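You operate a simulated robot arm through the tools that you are given. There is no shell and no other tool.

You run a simulated two-armed robot. Do the job below in one go: nothing can be reset, and whatever is moved stays where it is left.

TASK
Run the brass fitting in the descaling bath for 3 minutes.
Fine: lid shut for the run; when it shows DONE put the fitting back on the short grey mat and shut the lid. Set down upright: what you pick out.

The check looks at the end state, three seconds after you hand in, the way a careful person would. Anything else that was tipped, shoved, dropped, spilled or broken makes it a failure. A push-on lid holds only when it is set on centred and level and pressed home; a screw cap is set on level and turned clockwise until tight.

THE ROBOT
Two 6-joint arms with two-finger grippers on one trunk that stands fixed in place. Base frame: the origin is at the foot of the trunk, x ahead of it, y to its left, z up. Lengths are in m, angles in rad, forces in N, time in s.
The left shoulder is at [0.03, 0.178, 0.863], the right one opposite. With the tool pointing down near the work surface each hand reaches from about 0.42 to 0.84 m from the base axis, measured 20 degrees to its own side. Payload 2.54 kg a hand.
The TCP of each hand is the grasp point between the finger pads, 0.03 m short of the fingertips. In the tool frame z runs along the fingers and y along their closing line. Largest opening 0.116 m; the body of the gripper starts 0.095 m behind the TCP.
Orientation is told as [roll, pitch, yaw] about the base's x, y, z axes, in that order, counted from this pose: with the fingers straight down and closing along the base's y, the tool's x points along the base's -x, its y along +y and its z along -z.

THE INTERFACE
- The arms move only by the tool jog_arm. It takes "left_commands", "right_commands" or both (then of equal length, played together; a hand with none holds still); each is a list of rows, each a list of 7 numbers: the shift along the tool's x, y, z in units of 200 mm (1.0 is 200 mm), then the turn, a rotation vector about the tool's x, y, z in units of 90 degrees (1.0 is 90 degrees), then the gripper command, from -1 (fully open) to 1 (shut), values between in proportion. In form: [[tx, ty, tz, wx, wy, wz, jaw], ...]. A call has 1 to 20 rows; each row is the pose to reach, as a shift and turn from the pose commanded when the call began, along the tool's axes at that moment. A call with a number of a shift or a turn outside -1 to 1 is refused whole. Rows are played at 5 a second. More than 0.05 m and 0.15 rad between two rows, or a gripper value outside its range, and nothing of the call is played. A pose out of reach is approached as far as the arm can. The call stops where the force on the tool passes 60 N (or 10 N more than at its start, if that is more) or the arm is blocked; 0.2 s more then pass. Each finger travels about 0.153 m/s and halts on what it meets, pressing with about 38 N; the grip force reading is that of the motor and also rises with nothing between the fingers. The clock runs only during rows and for 0.2 s after the last one: add rows that repeat a pose to give the fingers time. It gives the time, the measured TCP pose, the force on the tool (base axes), the opening and the grip force at its end, in the units of the frame above (readings bear some noise), with the torque about the TCP (base axes, N m) and any sound that the robot's microphone picked up.
- Cameras (640 x 400 px; columns grow to the right, rows downward): "scene" is now at [0.0389, -0.0299, 1.5742]; the picture's right is [-0.45, -0.89, 0.00], its down [-0.67, 0.34, -0.66] and it looks along [0.59, -0.30, -0.75] (base axes); focal length 356 px, centre (320, 200). "left" rides on the left gripper at [0.069, 0.015, -0.122] in its tool frame; the picture's right is [-0.21, 0.98, 0.00], its down [-0.83, -0.18, -0.53] and it looks along [-0.52, -0.11, 0.85] (tool axes); focal length 251 px, centre (320, 200). "right" rides on the right gripper at [0.069, -0.015, -0.122] in its tool frame; the picture's right is [0.22, 0.98, 0.00], its down [-0.83, 0.18, -0.53] and it looks along [-0.52, 0.12, 0.85] (tool axes); focal length 251 px, centre (320, 200). There is no depth. A picture from a camera that has moved, and an enlarged one, comes with that camera's place and axes in the base frame and with its lens. The place of the scene camera against the robot may be out by one fixed shift of up to 0.018 m in any direction.
- grab_frame(camera): a new picture of that camera. The clock stands still meanwhile.
- move_column(by): slides the trunk up (or, below 0, down) by that many m; the arms and the scene camera ride with it, the base frame stays. It gives what a move gives, with no picture.
- pan_tilt(pan, tilt): turns the head with the scene camera to pan (to the left, within 2.496 rad either way) and tilt (down, from -0.506 to 1.204), counted from straight ahead of the robot. It gives what a move gives.
- enlarge(camera, box): a new picture of the part [left, top, right, bottom] of that camera's present view, enlarged. The clock stands still meanwhile.
- job_done(): hands the job in; it is judged then, once.

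Places have to be worked out from the pictures, the camera data and where the tool is seen. Open the grippers and draw the arms clear of the work before you hand the job in, unless the task says otherwise.

The tools are called after "Call:" as a command line: name --argument value ..., lists and objects as JSON in quotes. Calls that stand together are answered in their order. jog_arm: Moves the arms, as the interface text tells. Its arguments: {"type":"object","properties":{"left_commands":{"type":"array","items":{"type":"array","items":{"type":"number"}}},"right_commands":{"type":"array","items":{"type":"array","items":{"type":"number"}}}},"required":[]} The other tools are called the same way: move_column (by) slides the trunk up or down; pan_tilt (pan, tilt) turns the head that bears the scene camera; grab_frame (camera) takes a picture; enlarge (camera, box) takes an enlarged picture of a part of a camera's view; job_done () hands the job in.

At the start:

```text
time: 0.0
left_eef_pos: [0.4788, 0.0217, 1.0459]
left_ee_rot: [0.0, -0.001, 0.0]
left_wrist_force: [-0.4, 0.5, 0.1]
left_torque: [0.01, 0.04, 0.02]
left_gripper_width: 0.1162
left_grasp_force: 0.1
right_eef_pos: [0.4407, -0.3912, 1.1042]
right_ee_rot: [0.0, 0.001, 0.001]
right_wrist_force: [-0.1, 0.0, 0.0]
right_torque: [0.01, -0.02, 0.01]
right_gripper_width: 0.1157
right_grasp_force: 0.2
trunk travel left (down, up): [-0.075, 0.465]
head pan, tilt: [-0.469, 0.855]
```

scene: 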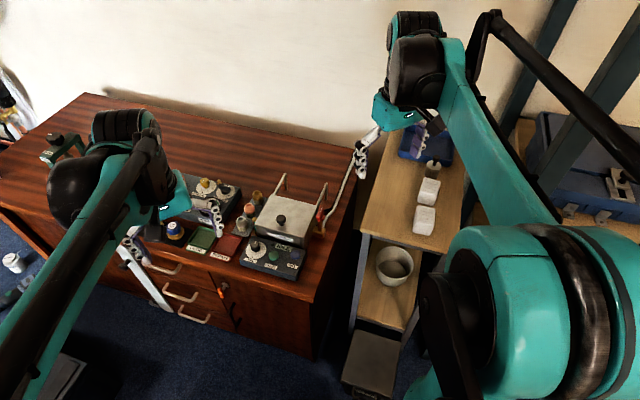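
right: 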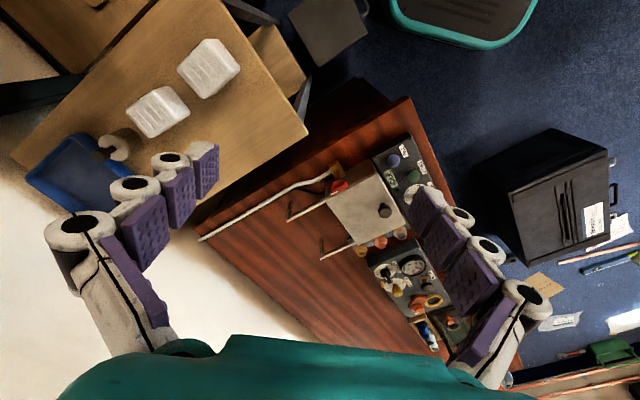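
left: 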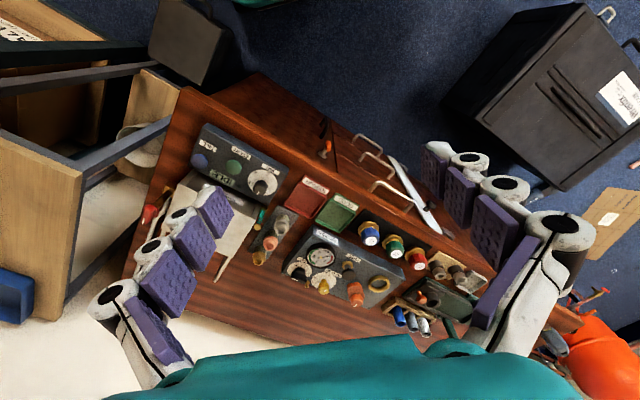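

I start by looking closely at the work area with enlarged views from all cameras.

Call:
enlarge --camera "scene" --box '[120, 160, 360, 310]'

Call:
enlarge --camera "left" --box '[160, 100, 400, 250]'

Call:
enlarge --camera "left" --box '[260, 190, 500, 340]'

Call:
enlarge --camera "right" --box '[280, 120, 520, 270]'

```text
2.67 times, centred on (240, 235) of scene
camera zoom: at [0.0389, -0.0299, 1.5742], right [-0.45, -0.89, 0.0], down [-0.67, 0.34, -0.66], along [0.59, -0.3, -0.75], focal length 949 px, centre (533, 107)
```

zoom: 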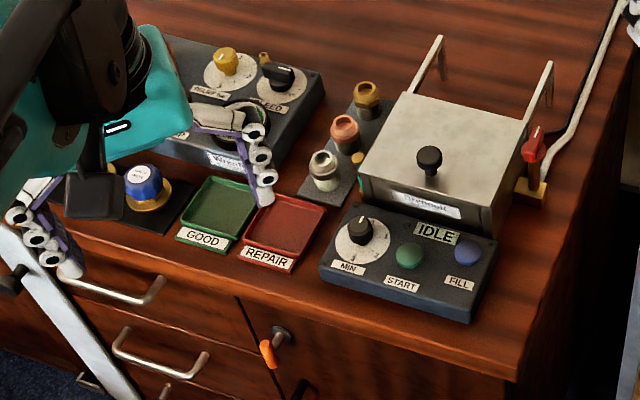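

```text
2.67 times, centred on (280, 175) of left
camera zoom: at [0.4105, 0.0359, 1.1676], right [0.21, 0.98, 0.0], down [0.83, -0.18, 0.53], along [0.52, -0.11, -0.85], focal length 670 px, centre (427, 267)
```

zoom: 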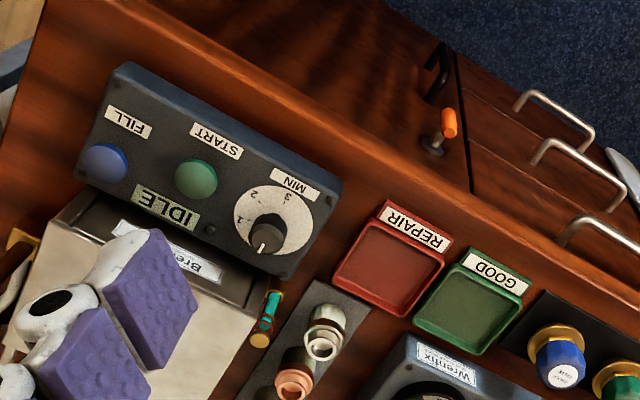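

```text
2.67 times, centred on (380, 265) of left
camera zoom: at [0.4105, 0.0359, 1.1676], right [0.21, 0.98, 0.0], down [0.83, -0.18, 0.53], along [0.52, -0.11, -0.85], focal length 670 px, centre (160, 27)
```

zoom: 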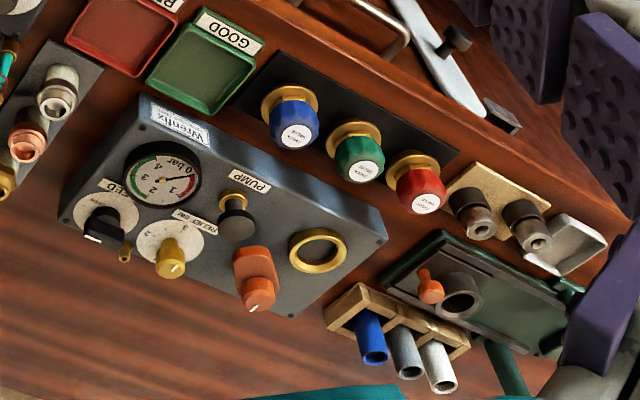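

```text
2.67 times, centred on (400, 195) of right
camera zoom: at [0.3716, -0.4068, 1.2268], right [-0.22, 0.98, 0.0], down [0.83, 0.18, 0.53], along [0.52, 0.12, -0.85], focal length 670 px, centre (107, 213)
```

zoom: 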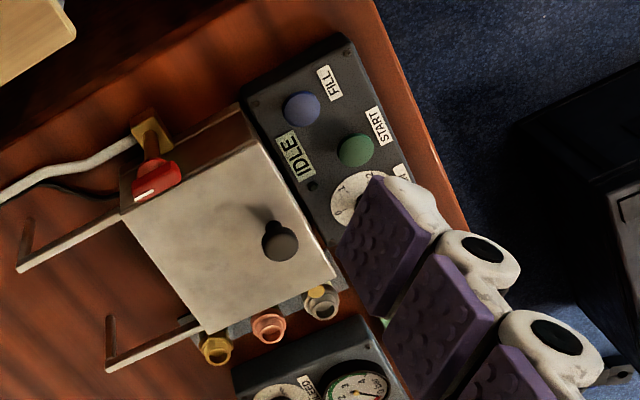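

The bath (Brennell) has a knobbed lid, a panel with MIN dial, START, FILL, and a red valve; three fittings stand on a grey mat. I enlarge further to read details of lid, rails, valve, dial and display.

Call:
enlarge --camera "scene" --box '[230, 165, 350, 240]'

Call:
enlarge --camera "scene" --box '[235, 225, 315, 285]'

Call:
enlarge --camera "right" --box '[280, 150, 400, 260]'

Call:
enlarge --camera "left" --box '[180, 115, 300, 190]'

Call:
enlarge --camera "scene" --box '[230, 180, 280, 215]'

```text
5.33 times, centred on (290, 202) of scene
camera zoom: at [0.0389, -0.0299, 1.5742], right [-0.45, -0.89, 0.0], down [-0.67, 0.34, -0.66], along [0.59, -0.3, -0.75], focal length 1898 px, centre (480, 187)
```

zoom: 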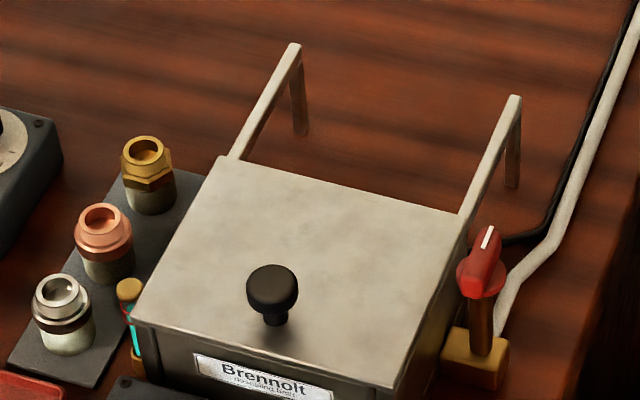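

```text
6.67 times, centred on (275, 255) of scene
camera zoom: at [0.0389, -0.0299, 1.5742], right [-0.45, -0.89, 0.0], down [-0.67, 0.34, -0.66], along [0.59, -0.3, -0.75], focal length 2373 px, centre (620, -167)
```

zoom: 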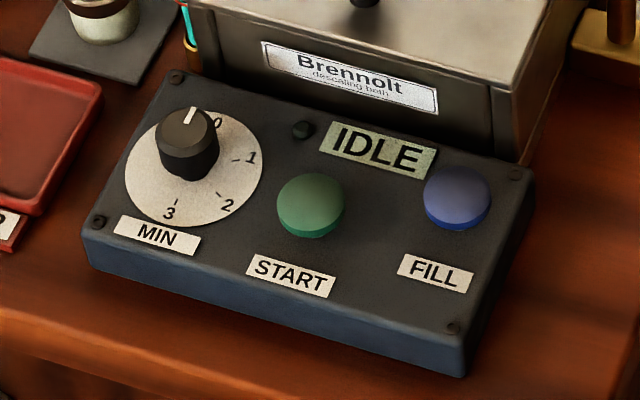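

```text
3.64 times, centred on (340, 205) of right
camera zoom: at [0.3716, -0.4068, 1.2268], right [-0.22, 0.98, 0.0], down [0.83, 0.18, 0.53], along [0.52, 0.12, -0.85], focal length 914 px, centre (247, 182)
```

zoom: 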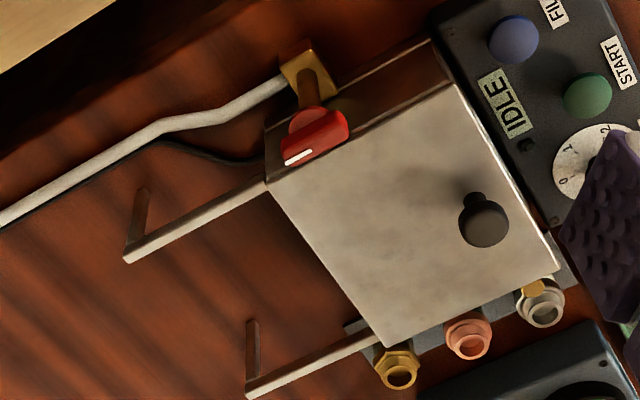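

```text
5.33 times, centred on (240, 152) of left
camera zoom: at [0.4105, 0.0359, 1.1676], right [0.21, 0.98, 0.0], down [0.83, -0.18, 0.53], along [0.52, -0.11, -0.85], focal length 1341 px, centre (747, 453)
```

zoom: 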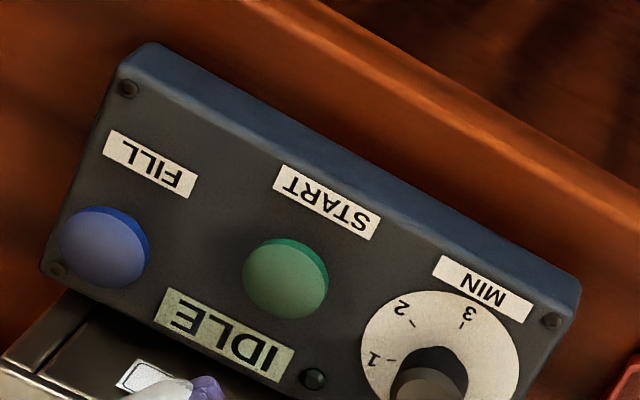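

```text
11.43 times, centred on (255, 198) of scene
camera zoom: at [0.0389, -0.0299, 1.5742], right [-0.45, -0.89, 0.0], down [-0.67, 0.34, -0.66], along [0.59, -0.3, -0.75], focal length 4067 px, centre (1063, 229)
```

zoom: 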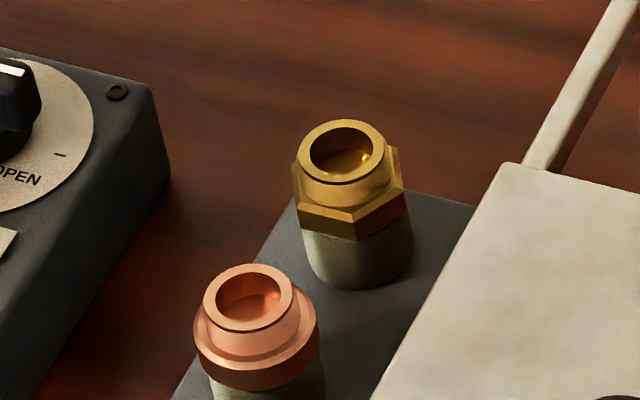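

The lid seems to slide back on two rails; there is a sight-glass on the bath's left side and a valve on the supply pipe. I zoom in on the sight-glass, valve and fittings.

Call:
enlarge --camera "left" --box '[240, 195, 300, 235]'

Call:
enlarge --camera "left" --box '[230, 200, 310, 270]'

Call:
enlarge --camera "scene" --box '[305, 200, 345, 240]'

Call:
enlarge --camera "right" --box '[315, 155, 365, 205]'

Call:
enlarge --camera "scene" --box '[235, 205, 275, 245]'

```text
10.00 times, centred on (270, 215) of left
camera zoom: at [0.4105, 0.0359, 1.1676], right [0.21, 0.98, 0.0], down [0.83, -0.18, 0.53], along [0.52, -0.11, -0.85], focal length 2514 px, centre (820, 50)
```

zoom: 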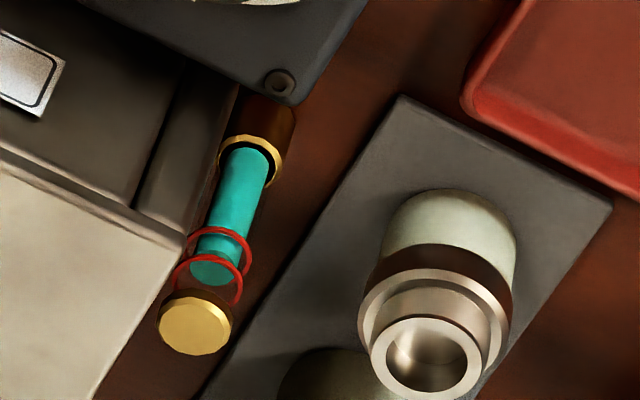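

```text
5.71 times, centred on (270, 235) of left
camera zoom: at [0.4105, 0.0359, 1.1676], right [0.21, 0.98, 0.0], down [0.83, -0.18, 0.53], along [0.52, -0.11, -0.85], focal length 1437 px, centre (606, 0)
```

zoom: 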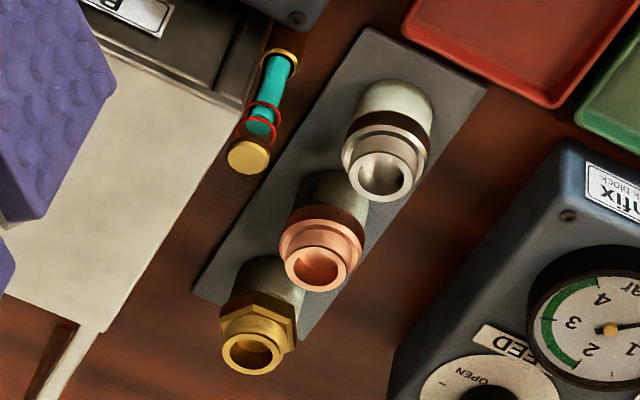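

```text
10.00 times, centred on (325, 220) of scene
camera zoom: at [0.0389, -0.0299, 1.5742], right [-0.45, -0.89, 0.0], down [-0.67, 0.34, -0.66], along [0.59, -0.3, -0.75], focal length 3559 px, centre (270, 0)
```

zoom: 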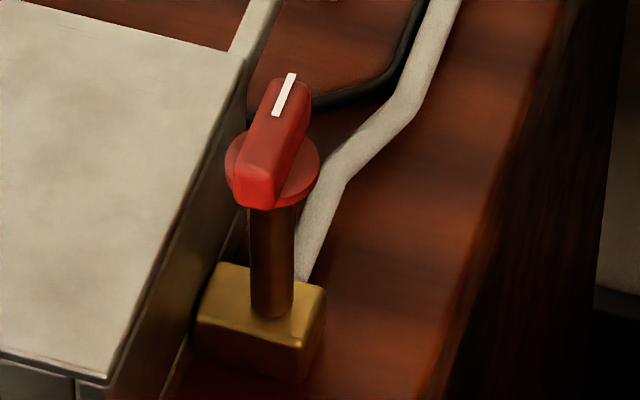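

```text
8.00 times, centred on (340, 180) of right
camera zoom: at [0.3716, -0.4068, 1.2268], right [-0.22, 0.98, 0.0], down [0.83, 0.18, 0.53], along [0.52, 0.12, -0.85], focal length 2012 px, centre (160, 360)
```

zoom: 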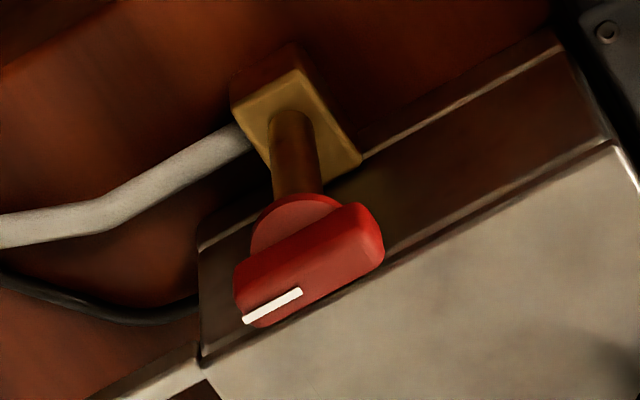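

```text
10.00 times, centred on (255, 225) of scene
camera zoom: at [0.0389, -0.0299, 1.5742], right [-0.45, -0.89, 0.0], down [-0.67, 0.34, -0.66], along [0.59, -0.3, -0.75], focal length 3559 px, centre (970, -50)
```

zoom: 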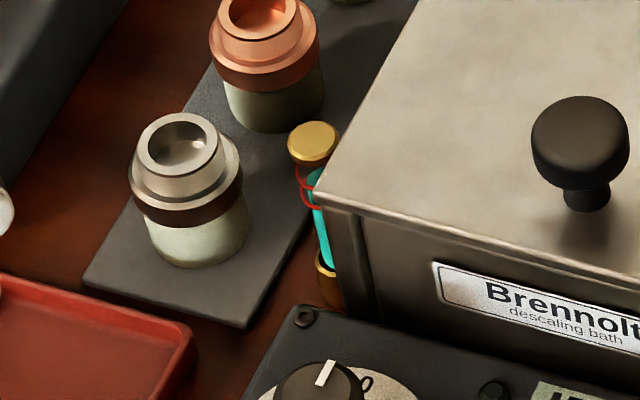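

The sight-glass level sits between the two red rings, so no fill seems needed. The bath is yawed about -45° (back direction ≈ (0.71,-0.71)); I move the left arm out of the way and bring the right hand, yawed -45°, over the bath for better pictures.

Call:
jog_arm --left_commands '[[0, 0.25, 0, 0, 0, 0, -1], [0, 0.5, 0, 0, 0, 0, -1], [0, 0.75, 0, 0, 0, 0, -1], [0, 1.0, 0, 0, 0, 0, -1], [0, 1.0, 0, 0, 0, 0, -1], [0, 1.0, 0, 0, 0, 0, -1], [0, 1.0, 0, 0, 0, 0, -1], [0, 1.0, 0, 0, 0, 0, -1], [0, 1.0, 0, 0, 0, 0, -1], [0, 1.0, 0, 0, 0, 0, -1]]' --right_commands '[[0, 0, 0, 0, 0, 0, -1], [0, 0, 0, 0, 0, 0, -1], [0, 0, 0, 0, 0, 0, -1], [-0.05, 0.142, 0.045, 0, 0, 0.083, -1], [-0.1, 0.285, 0.09, 0, 0, 0.167, -1], [-0.15, 0.428, 0.135, 0, 0, 0.25, -1], [-0.2, 0.57, 0.18, 0, 0, 0.333, -1], [-0.25, 0.713, 0.225, 0, 0, 0.417, -1], [-0.3, 0.856, 0.27, 0, 0, 0.5, -1], [-0.3, 0.856, 0.27, 0, 0, 0.5, -1]]'

```text
time: 2.2
left_eef_pos: [0.4785, 0.221, 1.046]
left_ee_rot: [0.0, -0.002, 0.0]
left_wrist_force: [-0.8, -0.2, 0.3]
left_torque: [0.06, -0.01, -0.02]
left_gripper_width: 0.1159
left_grasp_force: 0.1
right_eef_pos: [0.501, -0.2204, 1.0497]
right_ee_rot: [0.0, 0.001, -0.786]
right_wrist_force: [-0.2, 0.8, 0.1]
right_torque: [0.02, -0.05, -0.02]
right_gripper_width: 0.1161
right_grasp_force: 0.0
trunk travel left (down, up): [-0.075, 0.465]
head pan, tilt: [-0.469, 0.855]
```

The right hand is at (0.501,-0.220,1.050), yaw -45°. I take pictures from it and the scene camera.

Call:
grab_frame --camera "right"

Call:
grab_frame --camera "scene"

Call:
grab_frame --camera "left"

```text
taken
camera right: at [0.4404, -0.1822, 1.173], right [0.54, 0.84, 0.0], down [0.71, -0.46, 0.53], along [0.45, -0.29, -0.85], focal length 251 px, centre (320, 200)
```

right: 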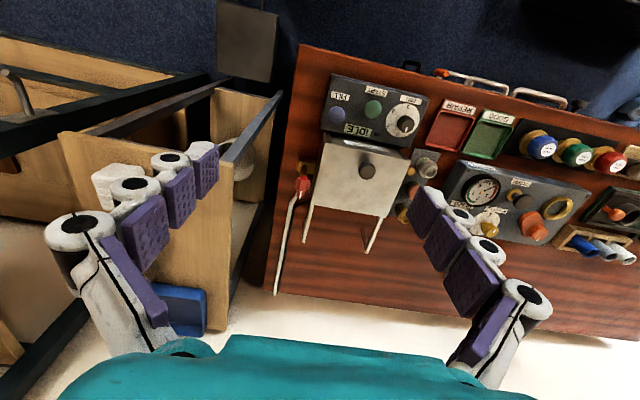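

```text
taken
camera scene: at [0.0386, -0.0301, 1.5742], right [-0.45, -0.89, 0.0], down [-0.67, 0.34, -0.66], along [0.59, -0.3, -0.75], focal length 356 px, centre (320, 200)
```

scene: 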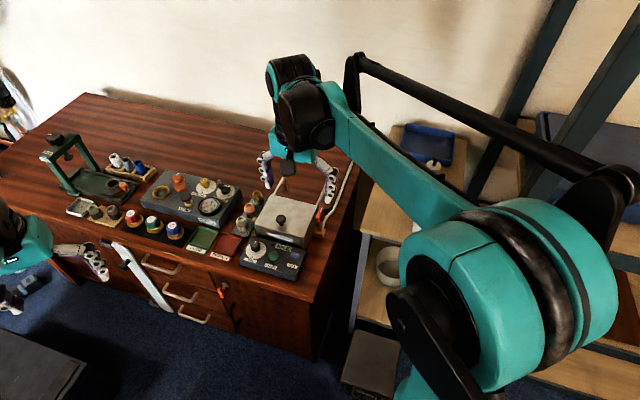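

```text
taken
camera left: at [0.4099, 0.236, 1.1668], right [0.21, 0.98, 0.0], down [0.83, -0.18, 0.53], along [0.52, -0.11, -0.85], focal length 251 px, centre (320, 200)
```

left: 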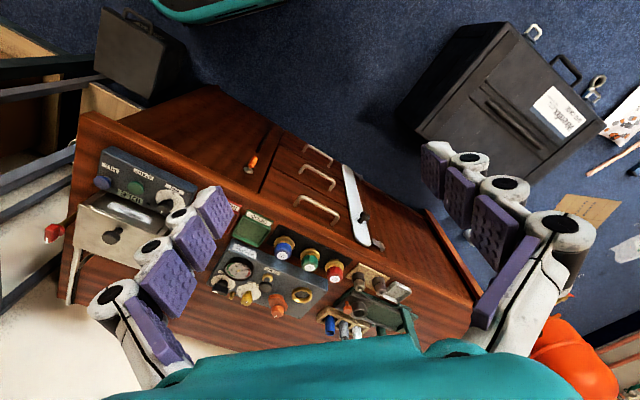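

The right camera is nearly aligned with the bench. I enlarge the bath and the fittings for measuring.

Call:
enlarge --camera "right" --box '[280, 60, 440, 160]'

Call:
enlarge --camera "right" --box '[280, 130, 440, 230]'

Call:
enlarge --camera "scene" --box '[60, 130, 320, 290]'

```text
4.00 times, centred on (360, 110) of right
camera zoom: at [0.4404, -0.1822, 1.173], right [0.54, 0.84, 0.0], down [0.71, -0.46, 0.53], along [0.45, -0.29, -0.85], focal length 1006 px, centre (160, 560)
```

zoom: 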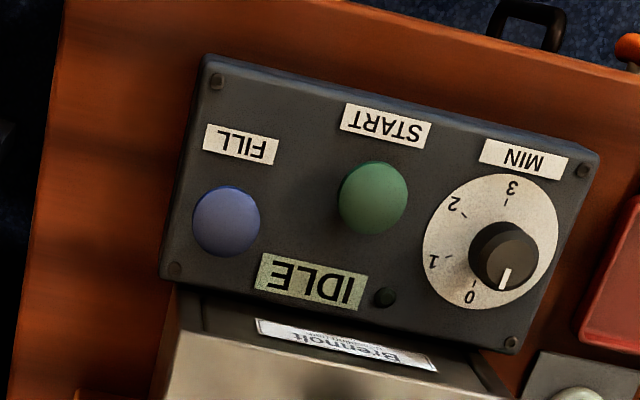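

```text
4.00 times, centred on (360, 180) of right
camera zoom: at [0.4404, -0.1822, 1.173], right [0.54, 0.84, 0.0], down [0.71, -0.46, 0.53], along [0.45, -0.29, -0.85], focal length 1006 px, centre (160, 280)
```

zoom: 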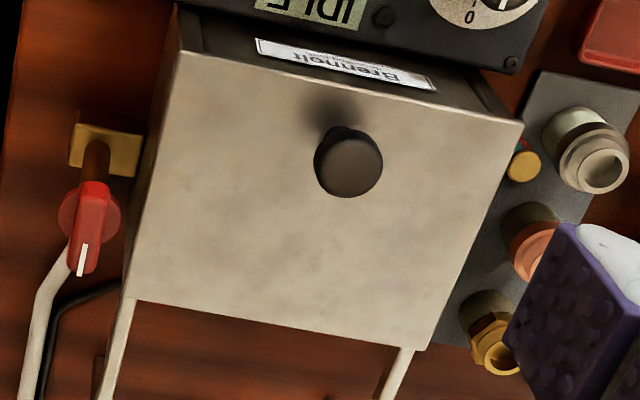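

```text
2.46 times, centred on (190, 210) of scene
camera zoom: at [0.0386, -0.0301, 1.5742], right [-0.45, -0.89, 0.0], down [-0.67, 0.34, -0.66], along [0.59, -0.3, -0.75], focal length 876 px, centre (640, 175)
```

zoom: 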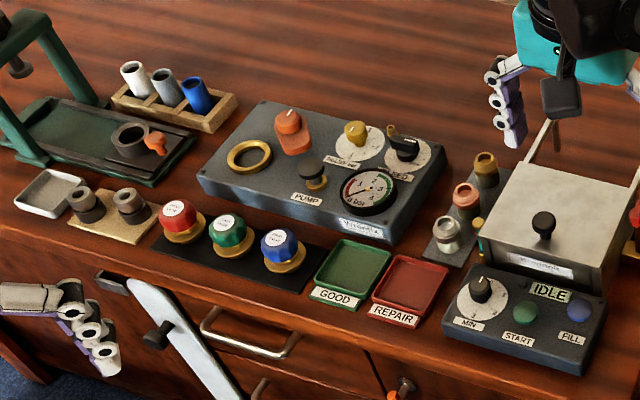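

I zoom in on the dial, the display and the lid knob.

Call:
enlarge --camera "right" --box '[380, 98, 428, 140]'

Call:
enlarge --camera "scene" --box '[240, 228, 284, 268]'

Call:
enlarge --camera "right" --box '[310, 125, 430, 225]'

```text
9.52 times, centred on (404, 119) of right
camera zoom: at [0.4404, -0.1822, 1.173], right [0.54, 0.84, 0.0], down [0.71, -0.46, 0.53], along [0.45, -0.29, -0.85], focal length 2395 px, centre (-480, 971)
```

zoom: 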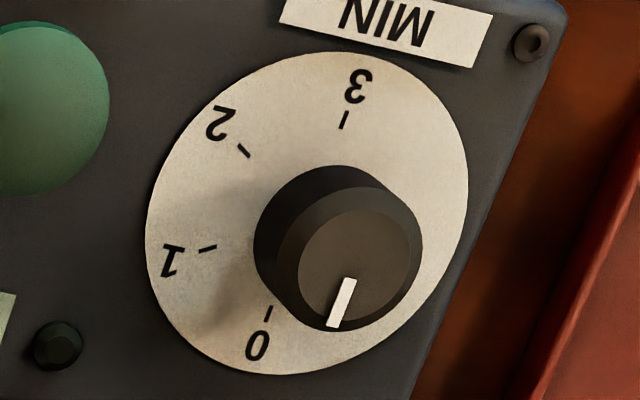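

```text
10.00 times, centred on (262, 248) of scene
camera zoom: at [0.0386, -0.0301, 1.5742], right [-0.45, -0.89, 0.0], down [-0.67, 0.34, -0.66], along [0.59, -0.3, -0.75], focal length 3559 px, centre (900, -280)
```

zoom: 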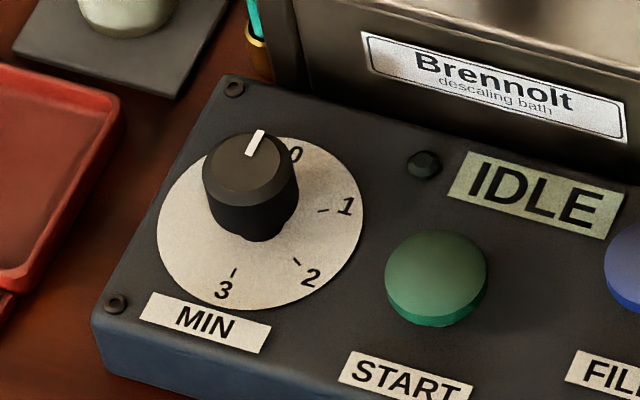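

```text
4.00 times, centred on (370, 175) of right
camera zoom: at [0.4404, -0.1822, 1.173], right [0.54, 0.84, 0.0], down [0.71, -0.46, 0.53], along [0.45, -0.29, -0.85], focal length 1006 px, centre (120, 300)
```

zoom: 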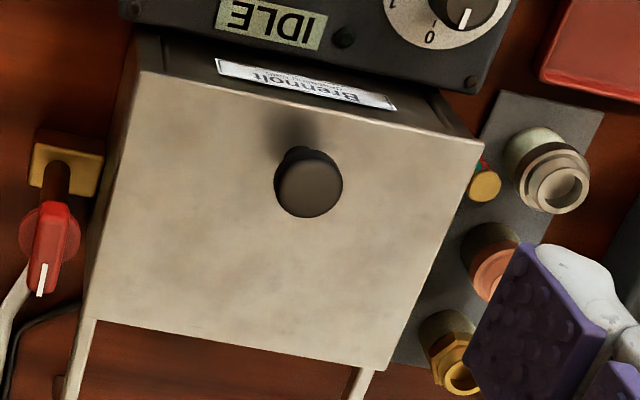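

Triangulated: lid knob top ≈ (0.629,-0.212,0.806), lid top z ≈ 0.77, lid about 0.152 × 0.125, slide direction ≈ -44°; brass fitting top ≈ (0.80,-0.20,0.75). I move the right hand to hover above the lid knob and check alignment.

Call:
jog_arm --right_commands '[[-0.07, 0.08, 0.158, 0, 0, 0, -1], [-0.141, 0.16, 0.317, 0, 0, 0, -1], [-0.211, 0.241, 0.475, 0, 0, 0, -1], [-0.282, 0.321, 0.633, 0, 0, 0, -1], [-0.352, 0.402, 0.79, 0, 0, 0, -1], [-0.423, 0.482, 0.95, 0, 0, 0, -1], [-0.423, 0.482, 0.95, 0, 0, 0, -1]]'

Call:
grab_frame --camera "right"

Call:
grab_frame --camera "scene"

```text
time: 3.8
left_eef_pos: [0.4791, 0.2207, 1.0447]
left_ee_rot: [-0.001, 0.001, 0.0]
left_wrist_force: [-0.4, -1.0, -0.6]
left_torque: [0.02, -0.02, 0.02]
left_gripper_width: 0.1159
left_grasp_force: 0.0
right_eef_pos: [0.6298, -0.211, 0.86]
right_ee_rot: [0.0, -0.001, -0.786]
right_wrist_force: [-0.6, 0.1, -1.0]
right_torque: [-0.01, -0.05, 0.01]
right_gripper_width: 0.1159
right_grasp_force: 0.1
trunk travel left (down, up): [-0.075, 0.465]
head pan, tilt: [-0.469, 0.855]
```

```text
taken
camera right: at [0.569, -0.1734, 0.9824], right [0.54, 0.84, 0.0], down [0.71, -0.46, 0.53], along [0.45, -0.29, -0.85], focal length 251 px, centre (320, 200)
```

right: 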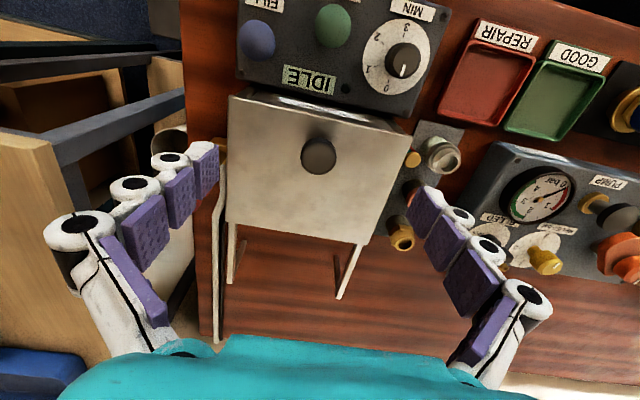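

```text
taken
camera scene: at [0.0382, -0.0297, 1.5742], right [-0.45, -0.89, 0.0], down [-0.67, 0.34, -0.66], along [0.59, -0.3, -0.75], focal length 356 px, centre (320, 200)
```

scene: 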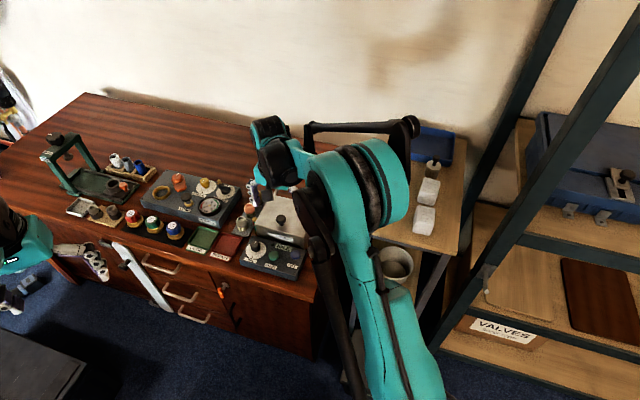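

The knob is centred between the fingers (re-measured at (0.629,-0.213)). I descend to TCP z≈0.81 so the tips stay ~1 cm above the lid, and close on the knob.

Call:
jog_arm --right_commands '[[-0.002, -0.005, 0.12, 0, 0, 0, -1], [-0.004, -0.01, 0.25, 0, 0, 0, -1], [-0.004, -0.01, 0.25, 0, 0, 0, -1], [-0.004, -0.01, 0.25, 0, 0, 0, 1], [-0.004, -0.01, 0.25, 0, 0, 0, 1], [-0.004, -0.01, 0.25, 0, 0, 0, 1], [-0.004, -0.01, 0.25, 0, 0, 0, 1]]'

Call:
grab_frame --camera "right"

```text
time: 5.4
left_eef_pos: [0.4792, 0.2229, 1.0461]
left_ee_rot: [-0.001, -0.001, 0.002]
left_wrist_force: [0.0, -0.3, -0.1]
left_torque: [-0.01, 0.0, 0.02]
left_gripper_width: 0.1159
left_grasp_force: 0.1
right_eef_pos: [0.6295, -0.212, 0.8129]
right_ee_rot: [0.003, -0.002, -0.783]
right_wrist_force: [16.1, 5.3, 28.8]
right_torque: [0.07, -0.23, 0.1]
right_gripper_width: 0.0251
right_grasp_force: 45.2
trunk travel left (down, up): [-0.075, 0.465]
head pan, tilt: [-0.469, 0.855]
```

```text
taken
camera right: at [0.5682, -0.1738, 0.9337], right [0.54, 0.84, 0.0], down [0.71, -0.45, 0.54], along [0.45, -0.29, -0.84], focal length 251 px, centre (320, 200)
```

right: 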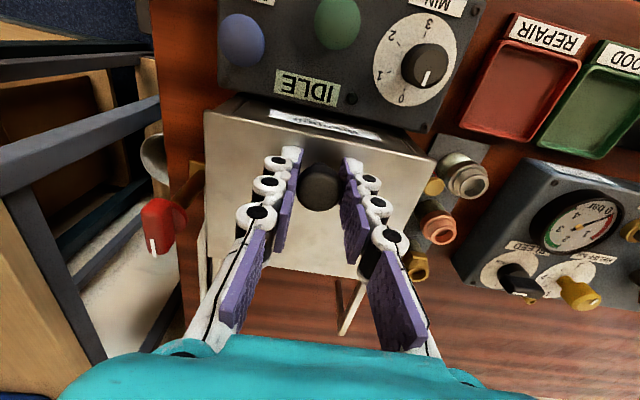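

The knob is gripped (width 0.025). I try sliding the lid a short way back along the rails (tool -x), watching the force.

Call:
jog_arm --right_commands '[[-0.05, 0, -0.01, 0, 0, 0, 1], [-0.1, 0, -0.01, 0, 0, 0, 1], [-0.1, 0, -0.01, 0, 0, 0, 1]]'

Call:
grab_frame --camera "right"

```text
time: 6.2
left_eef_pos: [0.4792, 0.2223, 1.0449]
left_ee_rot: [-0.003, -0.001, 0.003]
left_wrist_force: [-0.6, 0.8, -0.1]
left_torque: [0.02, -0.01, -0.02]
left_gripper_width: 0.1159
left_grasp_force: 0.1
right_eef_pos: [0.6429, -0.2261, 0.812]
right_ee_rot: [0.0, 0.0, -0.783]
right_wrist_force: [11.6, 12.0, 3.2]
right_torque: [-0.04, -0.33, 0.11]
right_gripper_width: 0.025
right_grasp_force: 45.1
trunk travel left (down, up): [-0.075, 0.465]
head pan, tilt: [-0.469, 0.855]
```

```text
taken
camera right: at [0.5831, -0.1883, 0.9338], right [0.54, 0.84, 0.0], down [0.71, -0.45, 0.53], along [0.45, -0.29, -0.85], focal length 251 px, centre (320, 200)
```

right: 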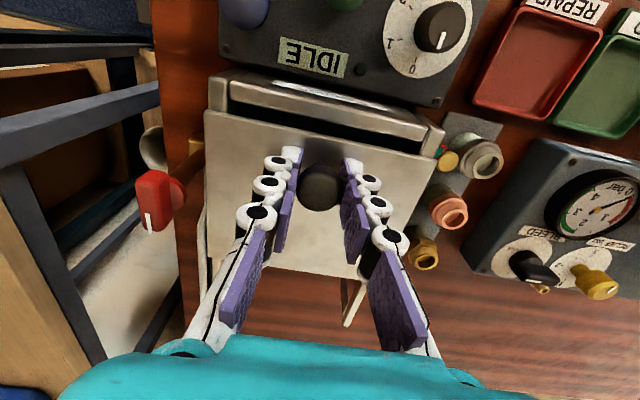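

The lid slides freely on the rails; a side load of ~17 N tells me the hand sits slightly to one side, so I correct +2 mm along tool y and continue sliding back.

Call:
jog_arm --right_commands '[[-0.05, 0.008, 0, 0, 0, 0, 1], [-0.12, 0.01, 0, 0, 0, 0, 1], [-0.19, 0.011, 0, 0, 0, 0, 1], [-0.26, 0.012, 0, 0, 0, 0, 1], [-0.33, 0.013, 0, 0, 0, 0, 1], [-0.33, 0.013, 0, 0, 0, 0, 1]]'

Call:
grab_frame --camera "right"

```text
time: 7.6
left_eef_pos: [0.4808, 0.2218, 1.0446]
left_ee_rot: [0.0, -0.001, -0.001]
left_wrist_force: [0.1, -0.5, 0.7]
left_torque: [-0.02, 0.0, 0.05]
left_gripper_width: 0.1162
left_grasp_force: 0.0
right_eef_pos: [0.6909, -0.2738, 0.8118]
right_ee_rot: [-0.003, 0.002, -0.786]
right_wrist_force: [-2.2, -2.3, -8.7]
right_torque: [-0.05, 0.05, -0.02]
right_gripper_width: 0.0251
right_grasp_force: 45.3
trunk travel left (down, up): [-0.075, 0.465]
head pan, tilt: [-0.469, 0.855]
```

```text
taken
camera right: at [0.6312, -0.236, 0.9339], right [0.54, 0.84, 0.0], down [0.71, -0.46, 0.53], along [0.45, -0.29, -0.85], focal length 251 px, centre (320, 200)
```

right: 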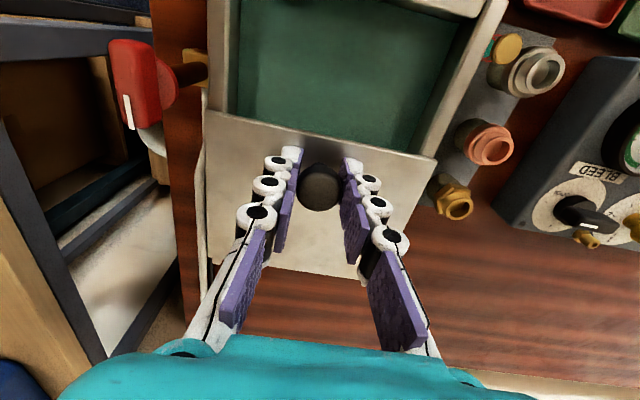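

The bath is opening, teal fluid visible. I slide on in small steps until it meets its stop.

Call:
jog_arm --right_commands '[[-0.05, 0, 0.005, 0, 0, 0, 1], [-0.1, 0, 0.005, 0, 0, 0, 1], [-0.15, 0, 0.005, 0, 0, 0, 1], [-0.15, 0, 0.005, 0, 0, 0, 1]]'

Call:
grab_frame --camera "right"

Call:
grab_frame --camera "scene"

```text
time: 8.6
left_eef_pos: [0.4774, 0.2227, 1.0452]
left_ee_rot: [-0.001, -0.002, 0.0]
left_wrist_force: [0.0, 0.2, 0.0]
left_torque: [-0.02, -0.01, 0.01]
left_gripper_width: 0.1159
left_grasp_force: 0.0
right_eef_pos: [0.7092, -0.292, 0.8129]
right_ee_rot: [0.0, 0.003, -0.784]
right_wrist_force: [-28.4, 14.5, -2.1]
right_torque: [0.21, 0.41, 0.01]
right_gripper_width: 0.0251
right_grasp_force: 44.6
trunk travel left (down, up): [-0.075, 0.465]
head pan, tilt: [-0.469, 0.855]
```

```text
taken
camera right: at [0.6497, -0.2545, 0.9361], right [0.54, 0.84, 0.0], down [0.71, -0.46, 0.53], along [0.45, -0.29, -0.85], focal length 251 px, centre (320, 200)
```

right: 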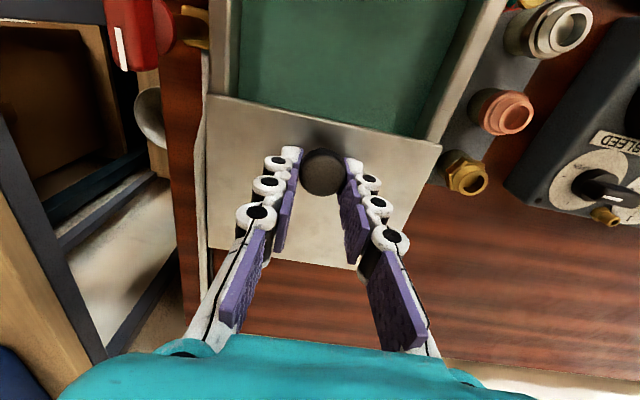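

```text
taken
camera scene: at [0.0356, -0.028, 1.5743], right [-0.45, -0.89, 0.0], down [-0.67, 0.34, -0.66], along [0.59, -0.3, -0.75], focal length 356 px, centre (320, 200)
```

scene: 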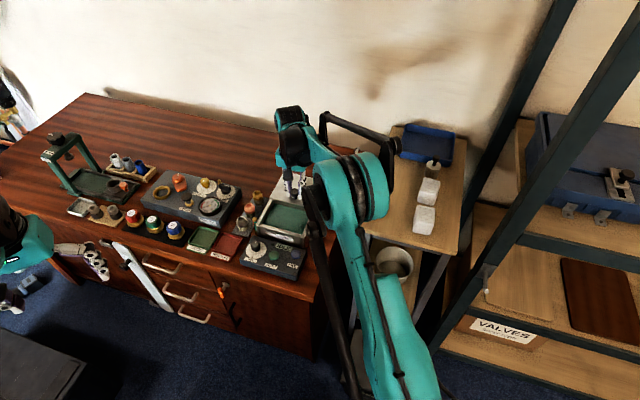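

The lid met its end stop (≈0.113 m of travel). I relax the push, open the fingers and rise.

Call:
jog_arm --right_commands '[[0.02, 0, 0, 0, 0, 0, 1], [0.02, 0, 0, 0, 0, 0, -1], [0.02, 0, 0, 0, 0, 0, -1], [0.02, 0, 0, 0, 0, 0, -1], [0.02, 0, -0.2, 0, 0, 0, -1], [0.02, 0, -0.4, 0, 0, 0, -1], [0.02, 0, -0.6, 0, 0, 0, -1], [0.02, 0, -0.8, 0, 0, 0, -1], [0.02, 0, -0.8, 0, 0, 0, -1]]'

Call:
grab_frame --camera "right"

```text
time: 10.6
left_eef_pos: [0.479, 0.2214, 1.0455]
left_ee_rot: [0.001, 0.0, 0.0]
left_wrist_force: [0.2, -0.4, 0.0]
left_torque: [0.02, 0.02, -0.01]
left_gripper_width: 0.1157
left_grasp_force: 0.0
right_eef_pos: [0.7094, -0.2908, 0.9711]
right_ee_rot: [-0.001, 0.001, -0.786]
right_wrist_force: [-0.3, 0.4, 0.2]
right_torque: [0.01, 0.01, 0.02]
right_gripper_width: 0.116
right_grasp_force: 0.1
trunk travel left (down, up): [-0.075, 0.465]
head pan, tilt: [-0.469, 0.855]
```

```text
taken
camera right: at [0.6489, -0.2531, 1.0935], right [0.54, 0.84, 0.0], down [0.71, -0.46, 0.53], along [0.45, -0.29, -0.85], focal length 251 px, centre (320, 200)
```

right: 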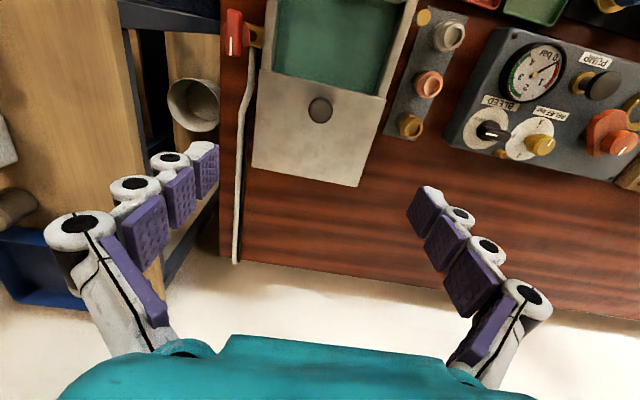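

Now I enlarge the fittings and bath interior from this position.

Call:
enlarge --camera "right" --box '[370, 0, 490, 150]'

Call:
enlarge --camera "right" --box '[250, 0, 430, 110]'

Call:
enlarge --camera "scene" --box '[230, 185, 330, 255]'

```text
2.67 times, centred on (430, 75) of right
camera zoom: at [0.6489, -0.2531, 1.0935], right [0.54, 0.84, 0.0], down [0.71, -0.46, 0.53], along [0.45, -0.29, -0.85], focal length 670 px, centre (27, 533)
```

zoom: 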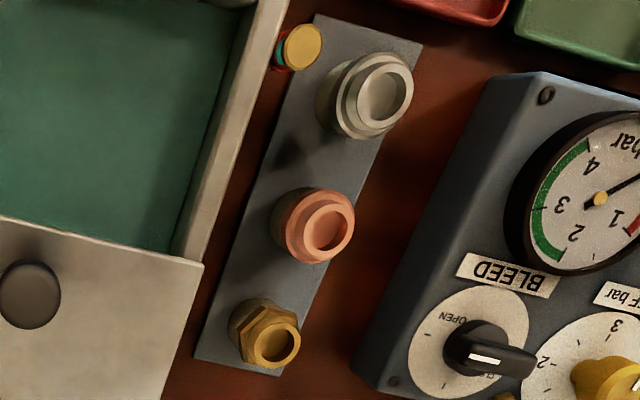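

```text
3.56 times, centred on (340, 55) of right
camera zoom: at [0.6489, -0.2531, 1.0935], right [0.54, 0.84, 0.0], down [0.71, -0.46, 0.53], along [0.45, -0.29, -0.85], focal length 894 px, centre (249, 716)
```

zoom: 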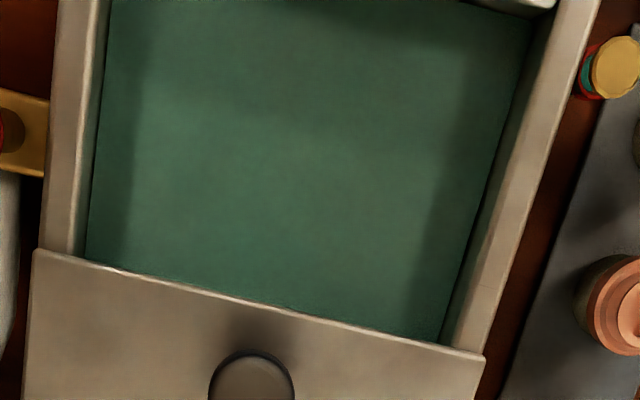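

```text
5.71 times, centred on (280, 220) of scene
camera zoom: at [0.0393, -0.0299, 1.5741], right [-0.45, -0.89, 0.0], down [-0.67, 0.34, -0.66], along [0.59, -0.3, -0.75], focal length 2034 px, centre (549, 86)
```

zoom: 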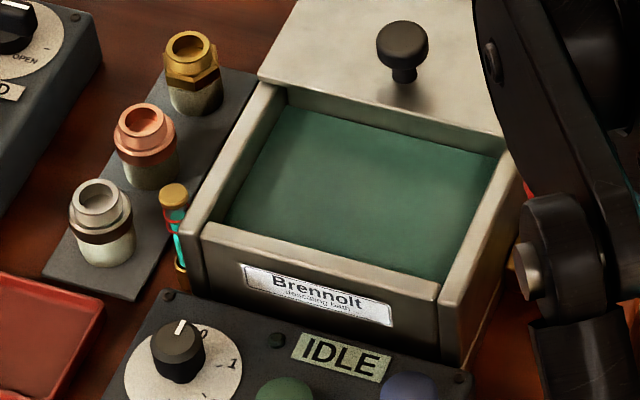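

Mat top is at z≈0.699 (two views agree), fittings centred on it along the -45° line; brass ≈ (0.804,-0.1985), height ≈0.048. The box beside it is only ~6 cm away, so I approach with the fingers half open; first I hover above it to see if the arm reaches.

Call:
jog_arm --right_commands '[[-0.002, 0.132, 0.12, 0, 0, 0, -0.2], [-0.003, 0.264, 0.242, 0, 0, 0, 0], [-0.005, 0.397, 0.363, 0, 0, 0, 0], [-0.006, 0.529, 0.484, 0, 0, 0, 0], [-0.008, 0.661, 0.605, 0, 0, 0, 0], [-0.008, 0.661, 0.605, 0, 0, 0, 0]]'

Call:
grab_frame --camera "right"

Call:
enlarge --camera "scene" --box '[200, 120, 340, 250]'

```text
time: 12.0
left_eef_pos: [0.4797, 0.2215, 1.0453]
left_ee_rot: [0.001, -0.001, 0.0]
left_wrist_force: [0.5, -0.5, -0.1]
left_torque: [-0.02, -0.02, -0.01]
left_gripper_width: 0.1159
left_grasp_force: 0.0
right_eef_pos: [0.803, -0.1969, 0.8499]
right_ee_rot: [-0.002, -0.001, -0.787]
right_wrist_force: [-1.1, 0.2, 0.2]
right_torque: [-0.01, 0.01, 0.02]
right_gripper_width: 0.058
right_grasp_force: 0.1
trunk travel left (down, up): [-0.075, 0.465]
head pan, tilt: [-0.469, 0.855]
```

```text
taken
camera right: at [0.7431, -0.1598, 0.973], right [0.54, 0.84, 0.0], down [0.71, -0.46, 0.53], along [0.45, -0.29, -0.85], focal length 251 px, centre (320, 200)
```

right: 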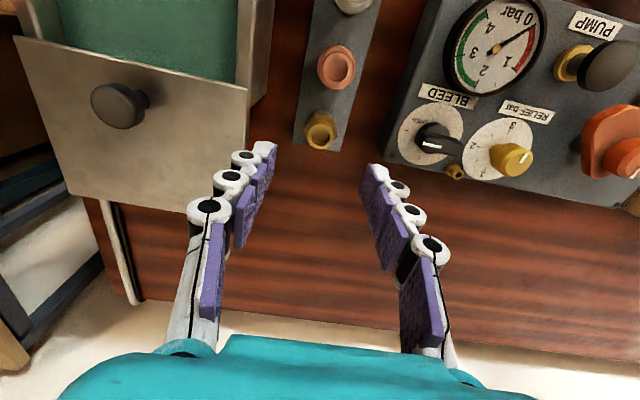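

```text
3.08 times, centred on (270, 185) of scene
camera zoom: at [0.0381, -0.0299, 1.5743], right [-0.45, -0.89, 0.0], down [-0.67, 0.34, -0.66], along [0.59, -0.3, -0.75], focal length 1095 px, centre (474, 246)
```

zoom: 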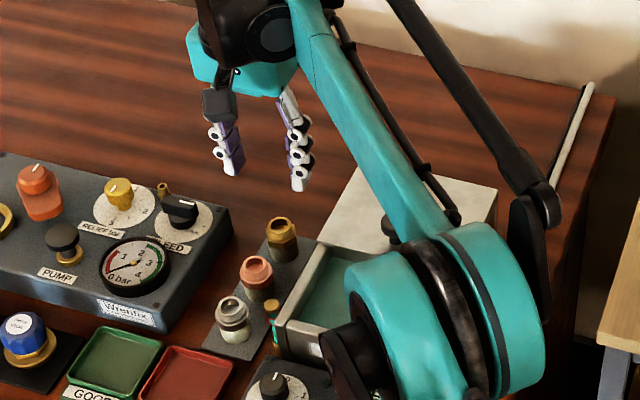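

The arm reaches there with the tool straight down. I enlarge the brass fitting from this close view to refine its position.

Call:
enlarge --camera "right" --box '[280, 80, 380, 160]'

Call:
enlarge --camera "right" --box '[240, 0, 440, 160]'

```text
5.00 times, centred on (330, 120) of right
camera zoom: at [0.7431, -0.1598, 0.973], right [0.54, 0.84, 0.0], down [0.71, -0.46, 0.53], along [0.45, -0.29, -0.85], focal length 1257 px, centre (270, 600)
```

zoom: 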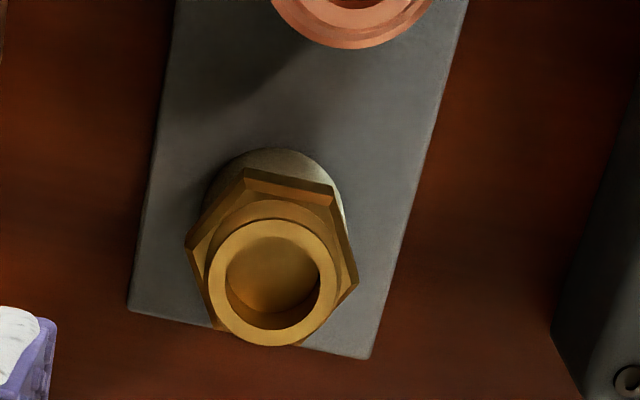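

```text
2.50 times, centred on (340, 80) of right
camera zoom: at [0.7431, -0.1598, 0.973], right [0.54, 0.84, 0.0], down [0.71, -0.46, 0.53], along [0.45, -0.29, -0.85], focal length 629 px, centre (270, 500)
```

zoom: 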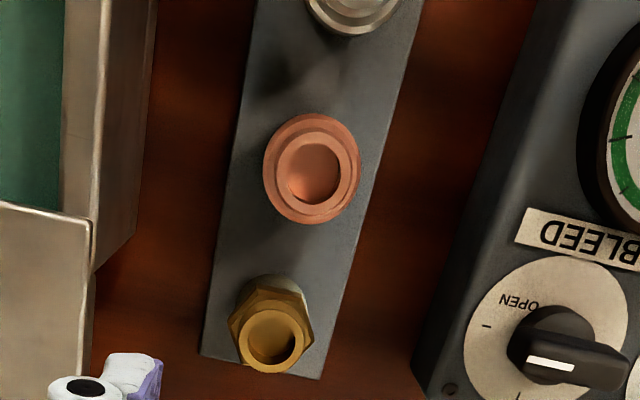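

Refined: brass fitting at (0.805,-0.198); its hex flats face 15°, 75° and -45° directions, so turning the hand to yaw -15° grips two flats and keeps more clearance from box and lid. I turn the hand at hover height.

Call:
jog_arm --right_commands '[[-0.011, 0.003, 0, 0, 0, -0.083, 0], [-0.011, 0.003, 0, 0, 0, -0.167, 0], [-0.011, 0.003, 0, 0, 0, -0.25, 0], [-0.011, 0.003, 0, 0, 0, -0.333, 0], [-0.011, 0.003, 0, 0, 0, -0.333, 0]]'

Call:
grab_frame --camera "right"

```text
time: 13.2
left_eef_pos: [0.4796, 0.222, 1.0441]
left_ee_rot: [0.001, 0.0, 0.001]
left_wrist_force: [-0.1, 0.8, 0.5]
left_torque: [0.02, 0.01, -0.02]
left_gripper_width: 0.116
left_grasp_force: 0.1
right_eef_pos: [0.8054, -0.1991, 0.8504]
right_ee_rot: [0.001, -0.001, -0.26]
right_wrist_force: [-1.0, 0.5, -0.8]
right_torque: [0.01, 0.04, -0.04]
right_gripper_width: 0.0581
right_grasp_force: 0.0
trunk travel left (down, up): [-0.075, 0.465]
head pan, tilt: [-0.469, 0.855]
```

```text
taken
camera right: at [0.7346, -0.1966, 0.9727], right [0.04, 1.0, 0.0], down [0.84, -0.04, 0.53], along [0.53, -0.02, -0.85], focal length 251 px, centre (320, 200)
```

right: 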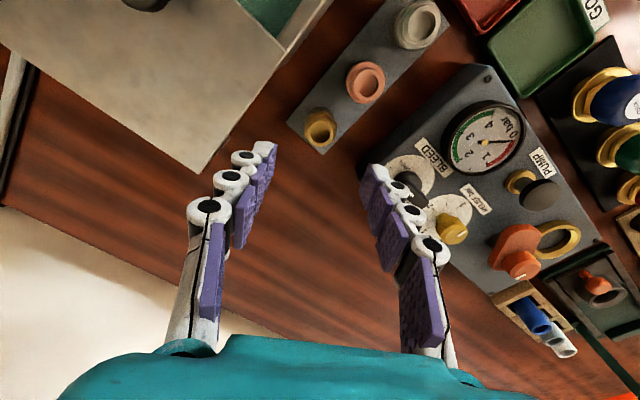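

I zoom on the brass fitting once more to check centring at this yaw.

Call:
enlarge --camera "right" --box '[270, 80, 370, 180]'

```text
4.00 times, centred on (320, 130) of right
camera zoom: at [0.7346, -0.1966, 0.9727], right [0.04, 1.0, 0.0], down [0.84, -0.04, 0.53], along [0.53, -0.02, -0.85], focal length 1006 px, centre (320, 480)
```

zoom: 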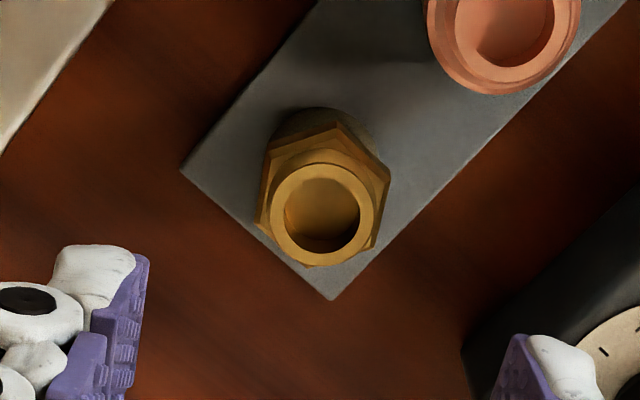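

The fitting is centred (0.8047,-0.199) under the hand. I descend straight to TCP z≈0.736 with the fingers half open.

Call:
jog_arm --right_commands '[[0.003, 0, 0.12, 0, 0, 0, 0], [0.003, 0, 0.24, 0, 0, 0, 0], [0.003, 0, 0.36, 0, 0, 0, 0], [0.003, 0, 0.48, 0, 0, 0, 0], [0.003, 0, 0.57, 0, 0, 0, 0], [0.003, 0, 0.57, 0, 0, 0, 0]]'

Call:
grab_frame --camera "right"

Call:
enlarge --camera "scene" --box '[200, 120, 340, 250]'

```text
time: 14.6
left_eef_pos: [0.4792, 0.2225, 1.0436]
left_ee_rot: [0.001, -0.001, 0.0]
left_wrist_force: [-0.1, 0.2, -0.2]
left_torque: [0.0, -0.01, 0.0]
left_gripper_width: 0.116
left_grasp_force: 0.1
right_eef_pos: [0.7975, -0.1987, 0.7394]
right_ee_rot: [-0.001, 0.0, -0.26]
right_wrist_force: [-0.2, -0.4, -0.1]
right_torque: [-0.04, 0.04, 0.01]
right_gripper_width: 0.058
right_grasp_force: 0.0
right hand out of reach, approached as far as the arm can: row 4, 5, 6
trunk travel left (down, up): [-0.075, 0.465]
head pan, tilt: [-0.469, 0.855]
```

```text
taken
camera right: at [0.7264, -0.1958, 0.8608], right [0.05, 1.0, 0.0], down [0.84, -0.04, 0.54], along [0.53, -0.02, -0.84], focal length 251 px, centre (320, 200)
```

right: 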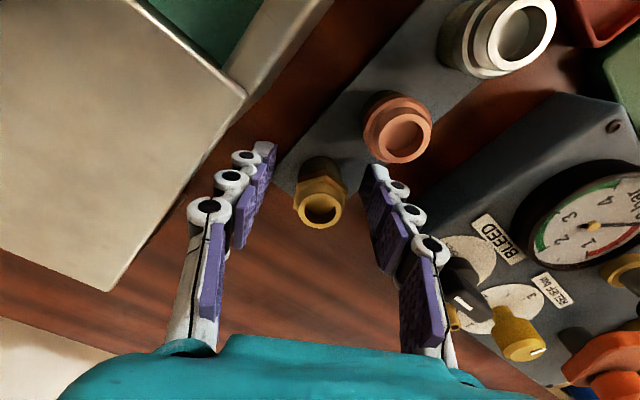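

```text
3.08 times, centred on (270, 185) of scene
camera zoom: at [0.0389, -0.0298, 1.5742], right [-0.45, -0.89, 0.0], down [-0.67, 0.34, -0.66], along [0.59, -0.3, -0.75], focal length 1095 px, centre (474, 246)
```

zoom: 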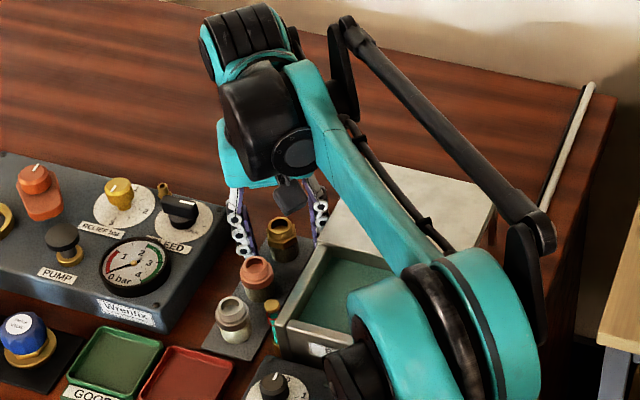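

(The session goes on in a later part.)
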